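You operate a simulated robot arm through the tools that you are given. There is no shell and no other tool. Be economical: measure what you need, move in short steps, check, and stop when the job is done.

Carry out the task below with a simulated robot arm. There is one attempt and no reset: what you move stays moved.

TASK
Stack the red tin labelled "59" from the top of the folding table on top of the red tin marked "92".

It is judged by the outcome, as a careful person would: the job done as asked, and still so three seconds after it is handed in. It fails if anything else is knocked over, pushed out of place, dropped, spilled or broken.

THE ROBOT
A 6-joint arm with a two-finger parallel gripper, fixed in place. Base frame: the origin is at the foot of the arm, x ahead of it, y to its left, z up; the work surface is at about z = 0.74. Lengths are in m, angles in degrees, forces in N, time in s.
With the tool pointing down near the work surface it reaches from about 0.26 to 0.68 m from the base axis. Its first joint turns from -66.0 to 66.0 degrees. Payload 2.9 kg.
Tool frame: the origin (TCP) lies between the finger pads and is the grasp point; the fingertips stand 0.03 m ahead of it; z points along the fingers, y is the line along which they close. The gripper opens to 0.11 m. The fingers are 0.02 m wide and 0.01 m thick; the gripper's body (0.048 by 0.112 m) begins 0.055 m behind the TCP.
Orientation is told as [roll, pitch, yaw] about the base's x, y, z axes, in that order, counted from this pose: with the fingers straight down and closing along the base's y, the tool's x points along the base's -x, its y along +y and its z along -z.

THE INTERFACE
- The arm moves only by the tool play_rows. Its argument "series" is a list of rows, each a list of 7 numbers: the turn, a rotation vector about the tool's x, y, z in degrees, then the shift along the tool's x, y, z in m, then the opening, from 0 (shut) to 1 (fully open). In form: [[wx, wy, wz, tx, ty, tz, claw], ...]. A call has 1 to 12 rows; each row shifts and turns the commanded pose from where the row before left it, along the tool's axes as they then stand. A row lasts 0.2 s, in which the tool goes at most 0.05 m and 8.6 degrees; a call with a longer step from one row to the next is refused whole, and so is a gripper value outside its range. A pose out of reach is approached as far as the arm can. The call stops where the force on the tool passes 40 N (or 10 N more than at its start, if that is more) or the arm is blocked; 0.2 s more then pass. The fingers move at their own pace (about 0.108 m/s each) and stop on an object; they squeeze with about 23 N. The grip force told is the motor's: it shows also when the fingers shut on nothing. Time passes only in rows, and 0.2 s behind the last, so rows that do not move let the fingers close. It gives the time, the measured TCP pose, the force on the tool (base axes), the opening and the grip force at its end, in the units of the frame above (readings bear some noise).
- Cameras (640 x 400 px; columns grow to the right, rows downward): "scene" is fixed at [0.0761, 0.4227, 1.3998]; the picture's right is [-0.82, -0.57, 0.00], its down [-0.26, 0.37, -0.89] and it looks along [0.51, -0.73, -0.45] (base axes); focal length 322 px, centre (320, 200). "wrist" rides on the gripper at [-0.036, 0, -0.057] in the tool frame; the picture's right is [0.00, -1.00, 0.00], its down [0.97, 0.00, -0.24] and it looks along [0.24, 0.00, 0.97] (tool axes); focal length 218 px, centre (320, 200).
- snapshot(camera): a new picture of that camera. No time passes.
- probe_pixels(camera, pixels): for up to 12 pixels [column, row] of the newest picture of that camera ("zoom" is the newest enlarged one), the place [x, y, z] in the base frame of the surface seen there, good to about 0.002 m, but the place of the scene camera against the robot may be out by one fixed shift of up to 0.012 m in any direction. No time passes.
- zoom(camera, box): a new picture of the part [left, top, right, bottom] of that camera's present view, enlarged. No time passes.
- finish_job(): hands the job in; it is judged then, once.

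Work in short steps. Measure before you move; look again where a grasp or a placing could have gone wrong, and mend it. You have 60 turns and 30 pictures in all, the two below and enlarged ones among them. Open the gripper and draw the arm clear of the work before you hand the job in, unless the task says otherwise; then end with one line.

The tools are called after "Call:" as a command line: name --pt "numbers of a row" for each row, then --argument value for the rest, lists and objects as JSON in quotes. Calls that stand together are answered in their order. play_rows: Moves the arm, as the interface text tells. Its arguments: {"type":"object","properties":{"series":{"type":"array"}},"required":["series"]} The other tools are called the same way: snapshot (camera) takes a picture; probe_pixels (camera, pixels) gives the place of the surface under pixels of a picture; zoom (camera, box) takes an enlarged picture of a part of a camera's view; finish_job () hands the job in.

At the start:

```text
time: 0.0
eef_pos: [0.5143, -0.1096, 1.0799]
tool_rot: [0.0, 0.0, 0.1]
ft_force: [0.0, 0.2, 0.6]
gripper_width: 0.1099
finger_force: 0.0
```

scene: 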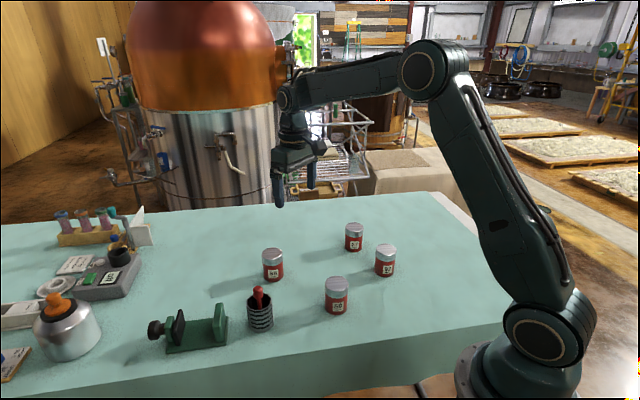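
wrist: 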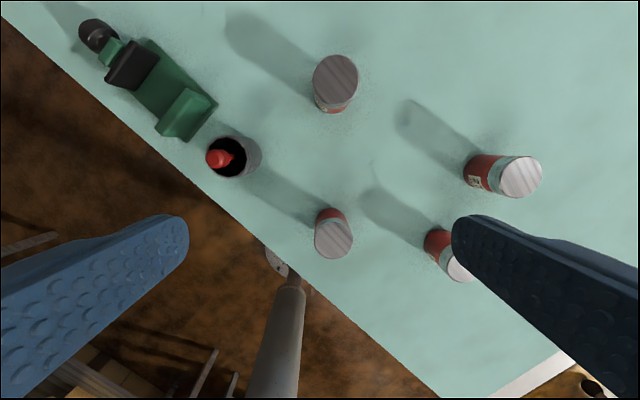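

Four red tins are seen in the scene near (273,264), (354,237), (385,260), (336,295); I enlarge to read the labels.

Call:
zoom --camera "scene" --box '[320, 210, 420, 330]'

Call:
zoom --camera "scene" --box '[240, 235, 310, 290]'

```text
3.33 times, centred on (370, 270) of scene
```

zoom: 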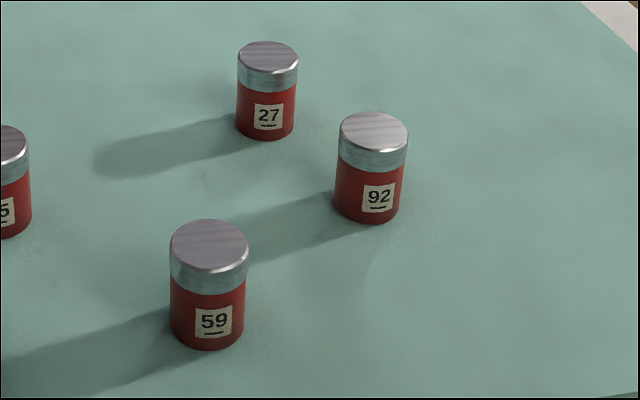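

```text
7.27 times, centred on (275, 262) of scene
```

zoom: 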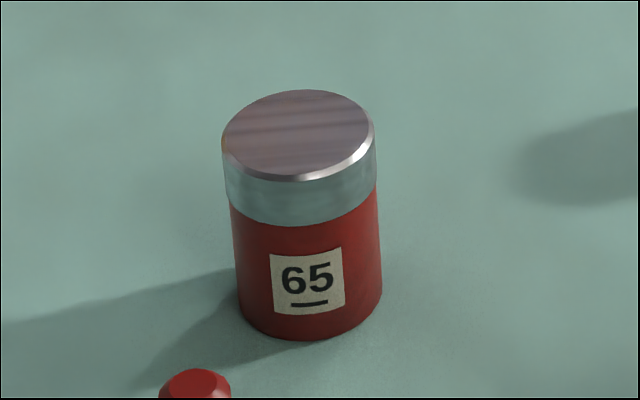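

Tin 59 is at scene (336,295) and tin 92 at (385,260). I probe the lids in both cameras; in the wrist view they should be (333,240) and (460,265).

Call:
probe_pixels --camera "scene" --pixels '[[337, 284], [326, 284], [347, 284], [386, 250], [377, 250], [395, 250], [336, 312], [354, 228], [273, 254], [260, 290], [360, 320]]'

Call:
probe_pixels --camera "wrist" --pixels '[[333, 240], [316, 240], [350, 240], [334, 256], [334, 224], [458, 272], [520, 177], [335, 80], [400, 200]]'

```text
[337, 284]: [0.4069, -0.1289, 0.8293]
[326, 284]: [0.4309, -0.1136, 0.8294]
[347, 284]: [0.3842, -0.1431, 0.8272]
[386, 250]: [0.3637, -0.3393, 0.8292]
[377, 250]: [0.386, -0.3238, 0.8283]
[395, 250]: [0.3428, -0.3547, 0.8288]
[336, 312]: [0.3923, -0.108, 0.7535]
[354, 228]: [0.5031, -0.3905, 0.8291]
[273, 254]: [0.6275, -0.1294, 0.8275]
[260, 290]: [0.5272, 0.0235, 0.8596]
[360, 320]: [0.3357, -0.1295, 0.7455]
```

```text
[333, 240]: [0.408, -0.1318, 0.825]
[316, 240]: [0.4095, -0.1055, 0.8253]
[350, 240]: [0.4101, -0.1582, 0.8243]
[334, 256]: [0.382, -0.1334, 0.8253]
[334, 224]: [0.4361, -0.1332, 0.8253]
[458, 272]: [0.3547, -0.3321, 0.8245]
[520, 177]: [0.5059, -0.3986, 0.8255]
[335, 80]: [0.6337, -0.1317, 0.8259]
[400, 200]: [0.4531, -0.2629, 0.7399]
```

Wrist measurements put tin 59 at (0.409,-0.132), with its top at 0.825 and a diameter of about 0.057. Tin 92 is near (0.366,-0.342). I move above 59 at z≈0.92 with the gripper open.

Call:
play_rows --pt "0 0 0 0.026 -0.0055 0.03 1" --pt "0 0 0 0.026 -0.0055 0.03 1" --pt "0 0 0 0.026 -0.0055 0.03 1" --pt "0 0 0 0.027 -0.0055 0.03 1" --pt "0 0 0 0 0 0.03 1" --pt "0 0 0 0 0 0 1"

Call:
snapshot --camera "wrist"

```text
time: 1.4
eef_pos: [0.4085, -0.1332, 0.9285]
tool_rot: [-0.1, 0.0, -0.1]
ft_force: [0.4, 0.0, 0.5]
gripper_width: 0.1101
finger_force: 0.1
```

```text
25 pictures are left
```

wrist: 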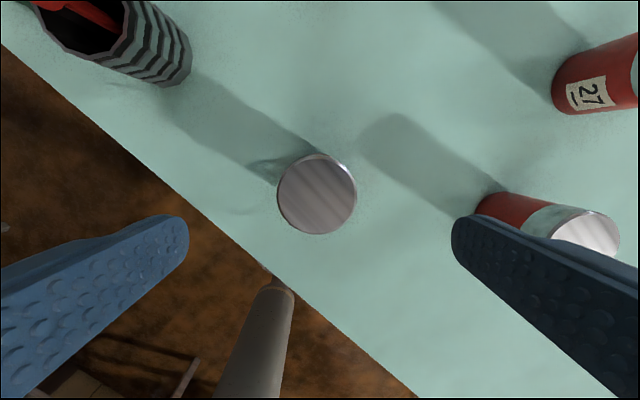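

The lid of 59 is at (317,194), centred between the fingers. I probe its edges to fix the centre.

Call:
probe_pixels --camera "wrist" --pixels '[[317, 194], [280, 194], [353, 194], [317, 160], [317, 230], [585, 235], [560, 235], [614, 235]]'

```text
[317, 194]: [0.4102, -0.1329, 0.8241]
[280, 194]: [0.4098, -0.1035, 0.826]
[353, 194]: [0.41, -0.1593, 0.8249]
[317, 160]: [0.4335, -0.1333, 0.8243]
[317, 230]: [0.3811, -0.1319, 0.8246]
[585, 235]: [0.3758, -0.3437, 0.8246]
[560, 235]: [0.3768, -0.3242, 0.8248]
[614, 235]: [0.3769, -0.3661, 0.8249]
```

The centre is (0.409,-0.132), so the tool is aligned within 1–2 mm. I descend to z≈0.79 with open fingers and then close.

Call:
play_rows --pt "0 0 0 0 0.001 0.035 1" --pt "0 0 0 0 0 0.035 1" --pt "0 0 0 0 0 0.035 1" --pt "0 0 0 0 0 0.03 1" --pt "0 0 0 0 0 0 1" --pt "0 0 0 0 0 0 0.4" --pt "0 0 0 0 0 0 0" --pt "0 0 0 0 0 0 0" --pt "0 0 0 0 0 0 0"

```text
time: 3.4
eef_pos: [0.4067, -0.1299, 0.7958]
tool_rot: [-0.1, 0.0, 0.0]
ft_force: [-1.0, -0.7, -0.7]
gripper_width: 0.0614
finger_force: 22.8
```

The fingers hold at 0.061 m with 22.8 N. I lift by 0.15 m.

Call:
play_rows --pt "0 0 0 0 0 -0.02 0" --pt "0 0 0 0 0 -0.035 0" --pt "0 0 0 0 0 -0.035 0" --pt "0 0 0 0 0 -0.035 0" --pt "0 0 0 0 0 -0.025 0" --pt "0 0 0 0 0 0 0"

Call:
snapshot --camera "wrist"

Call:
snapshot --camera "scene"

```text
time: 4.8
eef_pos: [0.409, -0.1278, 0.9438]
tool_rot: [0.0, 0.1, 0.0]
ft_force: [0.5, 0.7, -2.4]
gripper_width: 0.0614
finger_force: 23.4
```

```text
24 pictures are left
```

wrist: 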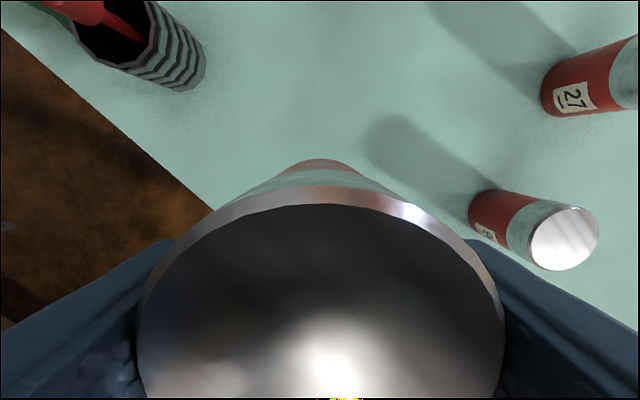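

```text
23 pictures are left
```

scene: 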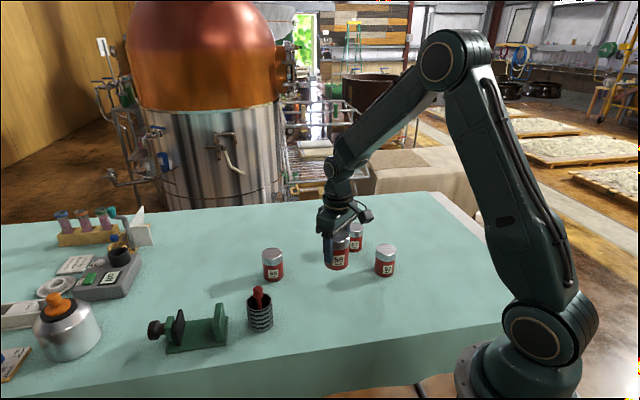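

The tin is held upright and 92's lid is fully in the wrist view near (565,239). I probe its edges, plus the held tin's lid.

Call:
probe_pixels --camera "wrist" --pixels '[[565, 239], [531, 244], [597, 234], [575, 209], [552, 268], [533, 250], [595, 225], [320, 210], [320, 300], [320, 380], [150, 350], [490, 350]]'

Call:
zoom --camera "wrist" --box '[460, 170, 620, 290]'

Call:
zoom --camera "scene" --box '[300, 200, 420, 290]'

```text
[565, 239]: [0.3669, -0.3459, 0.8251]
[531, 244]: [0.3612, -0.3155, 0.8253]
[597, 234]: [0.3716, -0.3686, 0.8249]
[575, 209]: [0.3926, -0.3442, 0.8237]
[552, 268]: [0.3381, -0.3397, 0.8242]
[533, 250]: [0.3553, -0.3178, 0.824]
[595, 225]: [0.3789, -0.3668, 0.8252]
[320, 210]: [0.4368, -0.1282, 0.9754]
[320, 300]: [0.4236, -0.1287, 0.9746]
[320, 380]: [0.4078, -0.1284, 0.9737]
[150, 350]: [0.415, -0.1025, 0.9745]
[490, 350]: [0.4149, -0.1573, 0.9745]
```

```text
3.33 times, centred on (540, 230) of wrist
```

zoom: 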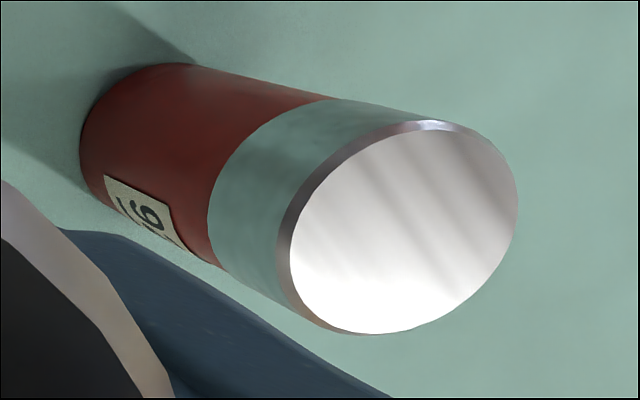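

```text
4.44 times, centred on (360, 245) of scene
```

zoom: 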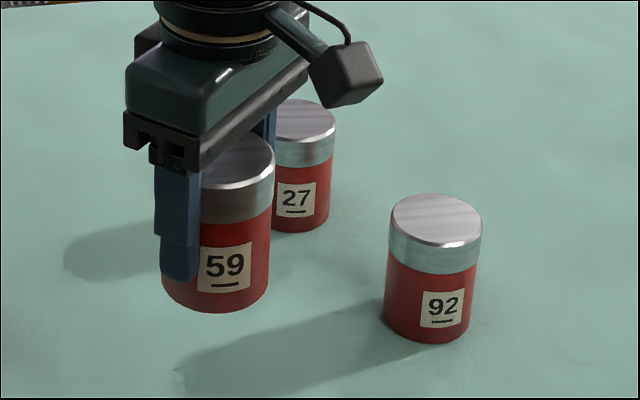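

Tin 92's centre is ≈(0.366,-0.342), top 0.825. The held tin's centre is ≈(0.409,-0.130), bottom ≈0.889. I shift by dx −0.043, dy −0.212 at this height.

Call:
play_rows --pt "0 0 0 0.003 -0.015 0 0" --pt "0 0 0 0.007 -0.035 0 0" --pt "0 0 0 0.008 -0.039 0 0" --pt "0 0 0 0.008 -0.039 0 0" --pt "0 0 0 0.007 -0.035 0 0" --pt "0 0 0 0.006 -0.03 0 0" --pt "0 0 0 0.004 -0.019 0 0" --pt "0 0 0 0 0 0 0" --pt "0 0 0 0 0 0 0"

Call:
snapshot --camera "wrist"

Call:
zoom --camera "scene" --box '[320, 180, 460, 290]'

```text
time: 6.8
eef_pos: [0.3672, -0.3421, 0.947]
tool_rot: [0.0, -0.1, 0.0]
ft_force: [0.2, -0.6, -1.0]
gripper_width: 0.0615
finger_force: 22.9
```

```text
20 pictures are left
```

wrist: 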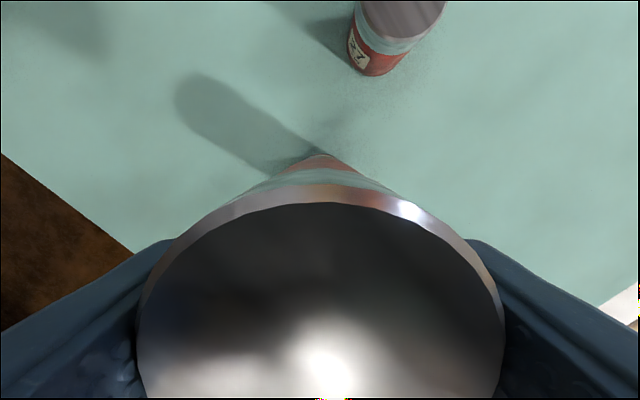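

```text
3.64 times, centred on (390, 235) of scene
```

zoom: 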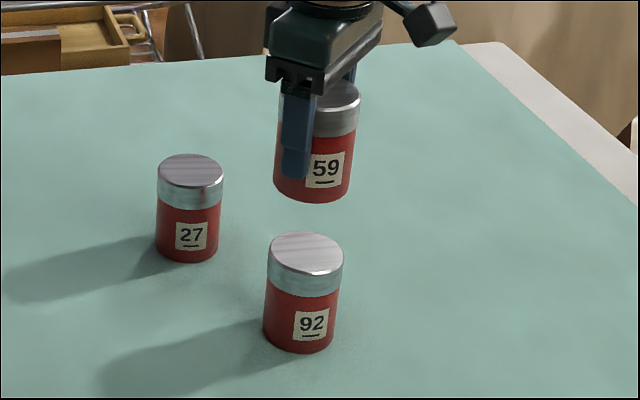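

The scene view agrees sideways: 59's bottom is centred at ~313 against ~311 extrapolated from 92's axis. I lower by 0.052 and look again.

Call:
play_rows --pt "0 0 0 0 0 0.018 0" --pt "0 0 0 0 0 0.02 0" --pt "0 0 0 0 0 0.014 0" --pt "0 0 0 0 0 0 0"

Call:
zoom --camera "scene" --box '[350, 200, 430, 290]'

```text
time: 7.8
eef_pos: [0.3669, -0.344, 0.8929]
tool_rot: [0.0, 0.0, 0.0]
ft_force: [0.0, -0.8, -1.4]
gripper_width: 0.0613
finger_force: 23.1
```

```text
4.44 times, centred on (390, 245) of scene
```

zoom: 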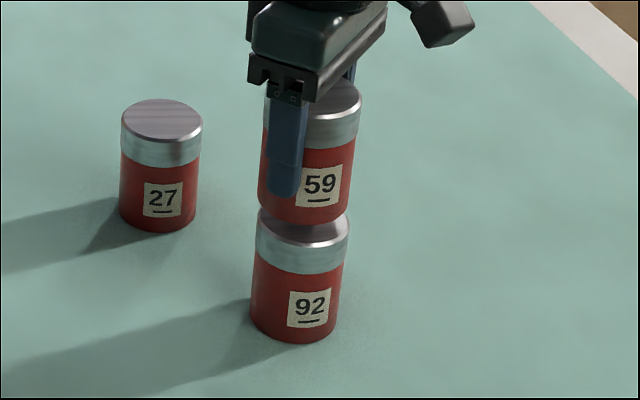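

Aligned sideways. I check the depth alignment by comparing the front surfaces of both tins.

Call:
probe_pixels --camera "zoom" --pixels '[[304, 213], [303, 262], [303, 285], [266, 200], [265, 255], [343, 205], [342, 250], [304, 160], [303, 228], [304, 220]]'

```text
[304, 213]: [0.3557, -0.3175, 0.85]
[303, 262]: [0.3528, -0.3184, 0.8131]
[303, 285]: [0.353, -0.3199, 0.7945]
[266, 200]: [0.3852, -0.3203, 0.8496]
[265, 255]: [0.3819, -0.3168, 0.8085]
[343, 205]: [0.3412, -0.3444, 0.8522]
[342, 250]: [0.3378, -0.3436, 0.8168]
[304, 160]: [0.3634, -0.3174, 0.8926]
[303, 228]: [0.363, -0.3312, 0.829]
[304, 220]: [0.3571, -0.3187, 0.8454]
```

59 sits about 2 mm too far in +x, so I correct by 0.002. Then I lower in small steps toward contact (gap ≈0.012).

Call:
play_rows --pt "0 0 0 0.002 0 0.004 0" --pt "0 0 0 0 0 0.004 0" --pt "0 0 0 0 0 0.002 0" --pt "0 0 0 0 0 0 0"

Call:
zoom --camera "scene" --box '[360, 220, 420, 270]'

```text
time: 8.8
eef_pos: [0.3648, -0.3427, 0.8828]
tool_rot: [-0.1, 0.0, -0.1]
ft_force: [-0.1, 0.8, -1.9]
gripper_width: 0.0612
finger_force: 22.9
```

```text
8.00 times, centred on (390, 245) of scene
```

zoom: 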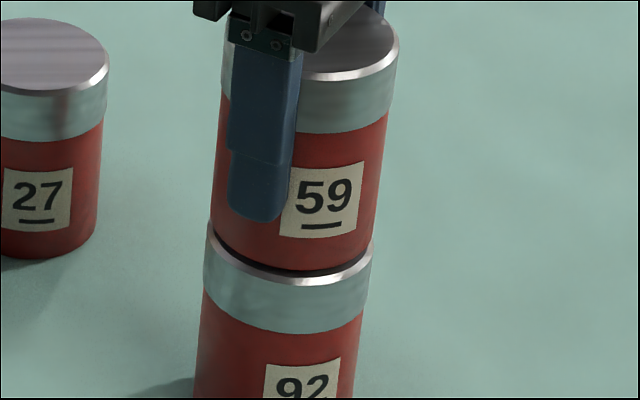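

A gap of about 2–3 mm remains. I lower in 1 mm steps and watch the force.

Call:
play_rows --pt "0 0 0 0 0 0.001 0" --pt "0 0 0 0 0 0.001 0" --pt "0 0 0 0 0 0 0"

```text
time: 9.6
eef_pos: [0.3636, -0.3441, 0.8827]
tool_rot: [0.0, -0.1, 0.0]
ft_force: [0.4, 1.2, -1.7]
gripper_width: 0.0615
finger_force: 22.5
```

Call:
play_rows --pt "0 0 0 0 0 0.001 0" --pt "0 0 0 0 0 0 0"

Call:
zoom --camera "scene" --box '[360, 220, 420, 270]'

```text
time: 10.2
eef_pos: [0.3637, -0.3431, 0.8808]
tool_rot: [0.0, -0.1, -0.1]
ft_force: [-0.5, 0.1, -1.7]
gripper_width: 0.0616
finger_force: 23.0
```

```text
8.00 times, centred on (390, 245) of scene
```

zoom: 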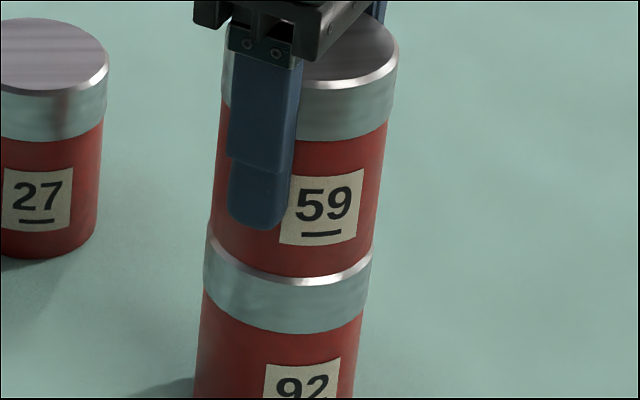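

The dark gap has closed visually but no contact force shows yet. I lower in half-millimetre steps.

Call:
play_rows --pt "0 0 0 0 0 0.0007 0" --pt "0 0 0 0 0 0 0"

```text
time: 10.8
eef_pos: [0.3642, -0.3428, 0.8809]
tool_rot: [0.0, -0.1, -0.1]
ft_force: [-1.7, 0.9, 6.8]
gripper_width: 0.0613
finger_force: 23.6
```

Contact is made (force z went from −1.7 to +6.8). I open the fingers, wait, and then rise straight up.

Call:
play_rows --pt "0 0 0 0 0 0 0.58" --pt "0 0 0 0 0 0 0.65" --pt "0 0 0 0 0 0 0.8" --pt "0 0 0 0 0 0 0.9" --pt "0 0 0 0 0 0 0.9"

Call:
zoom --camera "scene" --box '[350, 200, 430, 280]'

```text
time: 12.0
eef_pos: [0.365, -0.3427, 0.8807]
tool_rot: [0.0, 0.0, 0.0]
ft_force: [0.0, -0.1, -0.3]
gripper_width: 0.0989
finger_force: 0.1
```

```text
5.00 times, centred on (390, 240) of scene
```

zoom: 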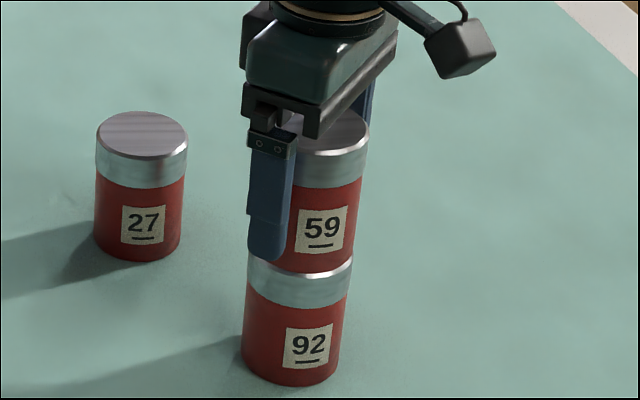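

The tin stands on 92 with the fingers clear on both sides, so I rise straight up and move away.

Call:
play_rows --pt "0 0 0 0 0 -0.015 0.9" --pt "0 0 0 0 0 -0.03 0.9" --pt "0 0 0 0 0 -0.04 0.9" --pt "0 0 0 0 0 -0.04 0.9" --pt "0 0 0 0 0 -0.03 0.9" --pt "0 0 0 -0.02 0.03 0 0.9" --pt "0 0 0 -0.02 0.04 0 0.9" --pt "0 0 0 -0.02 0.04 0 0.9" --pt "0 0 0 -0.02 0.03 0 0.9" --pt "0 0 0 0 0 0 0.9"

Call:
snapshot --camera "scene"

```text
time: 14.2
eef_pos: [0.4446, -0.2005, 1.0337]
tool_rot: [0.0, 0.0, 0.0]
ft_force: [-0.2, -0.1, -0.9]
gripper_width: 0.0992
finger_force: 0.1
```

```text
14 pictures are left
```

scene: 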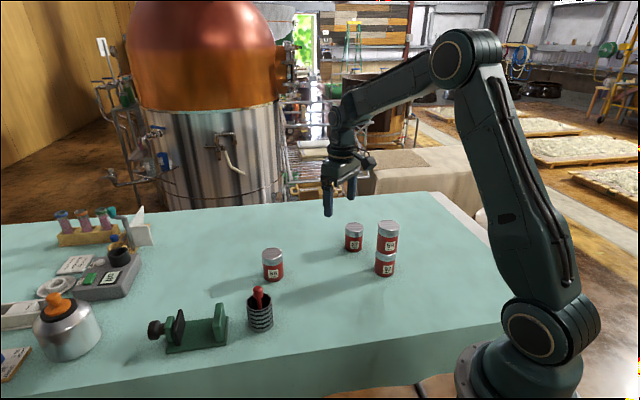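

The stack at (386,248) stands upright, everything else is in place, and the arm is clear, so I hand in.

Call:
finish_job

```text
The job is handed in.
```

The red tin "59" now stands on top of the red tin "92", the gripper is open and clear, and the last picture shows nothing else disturbed.
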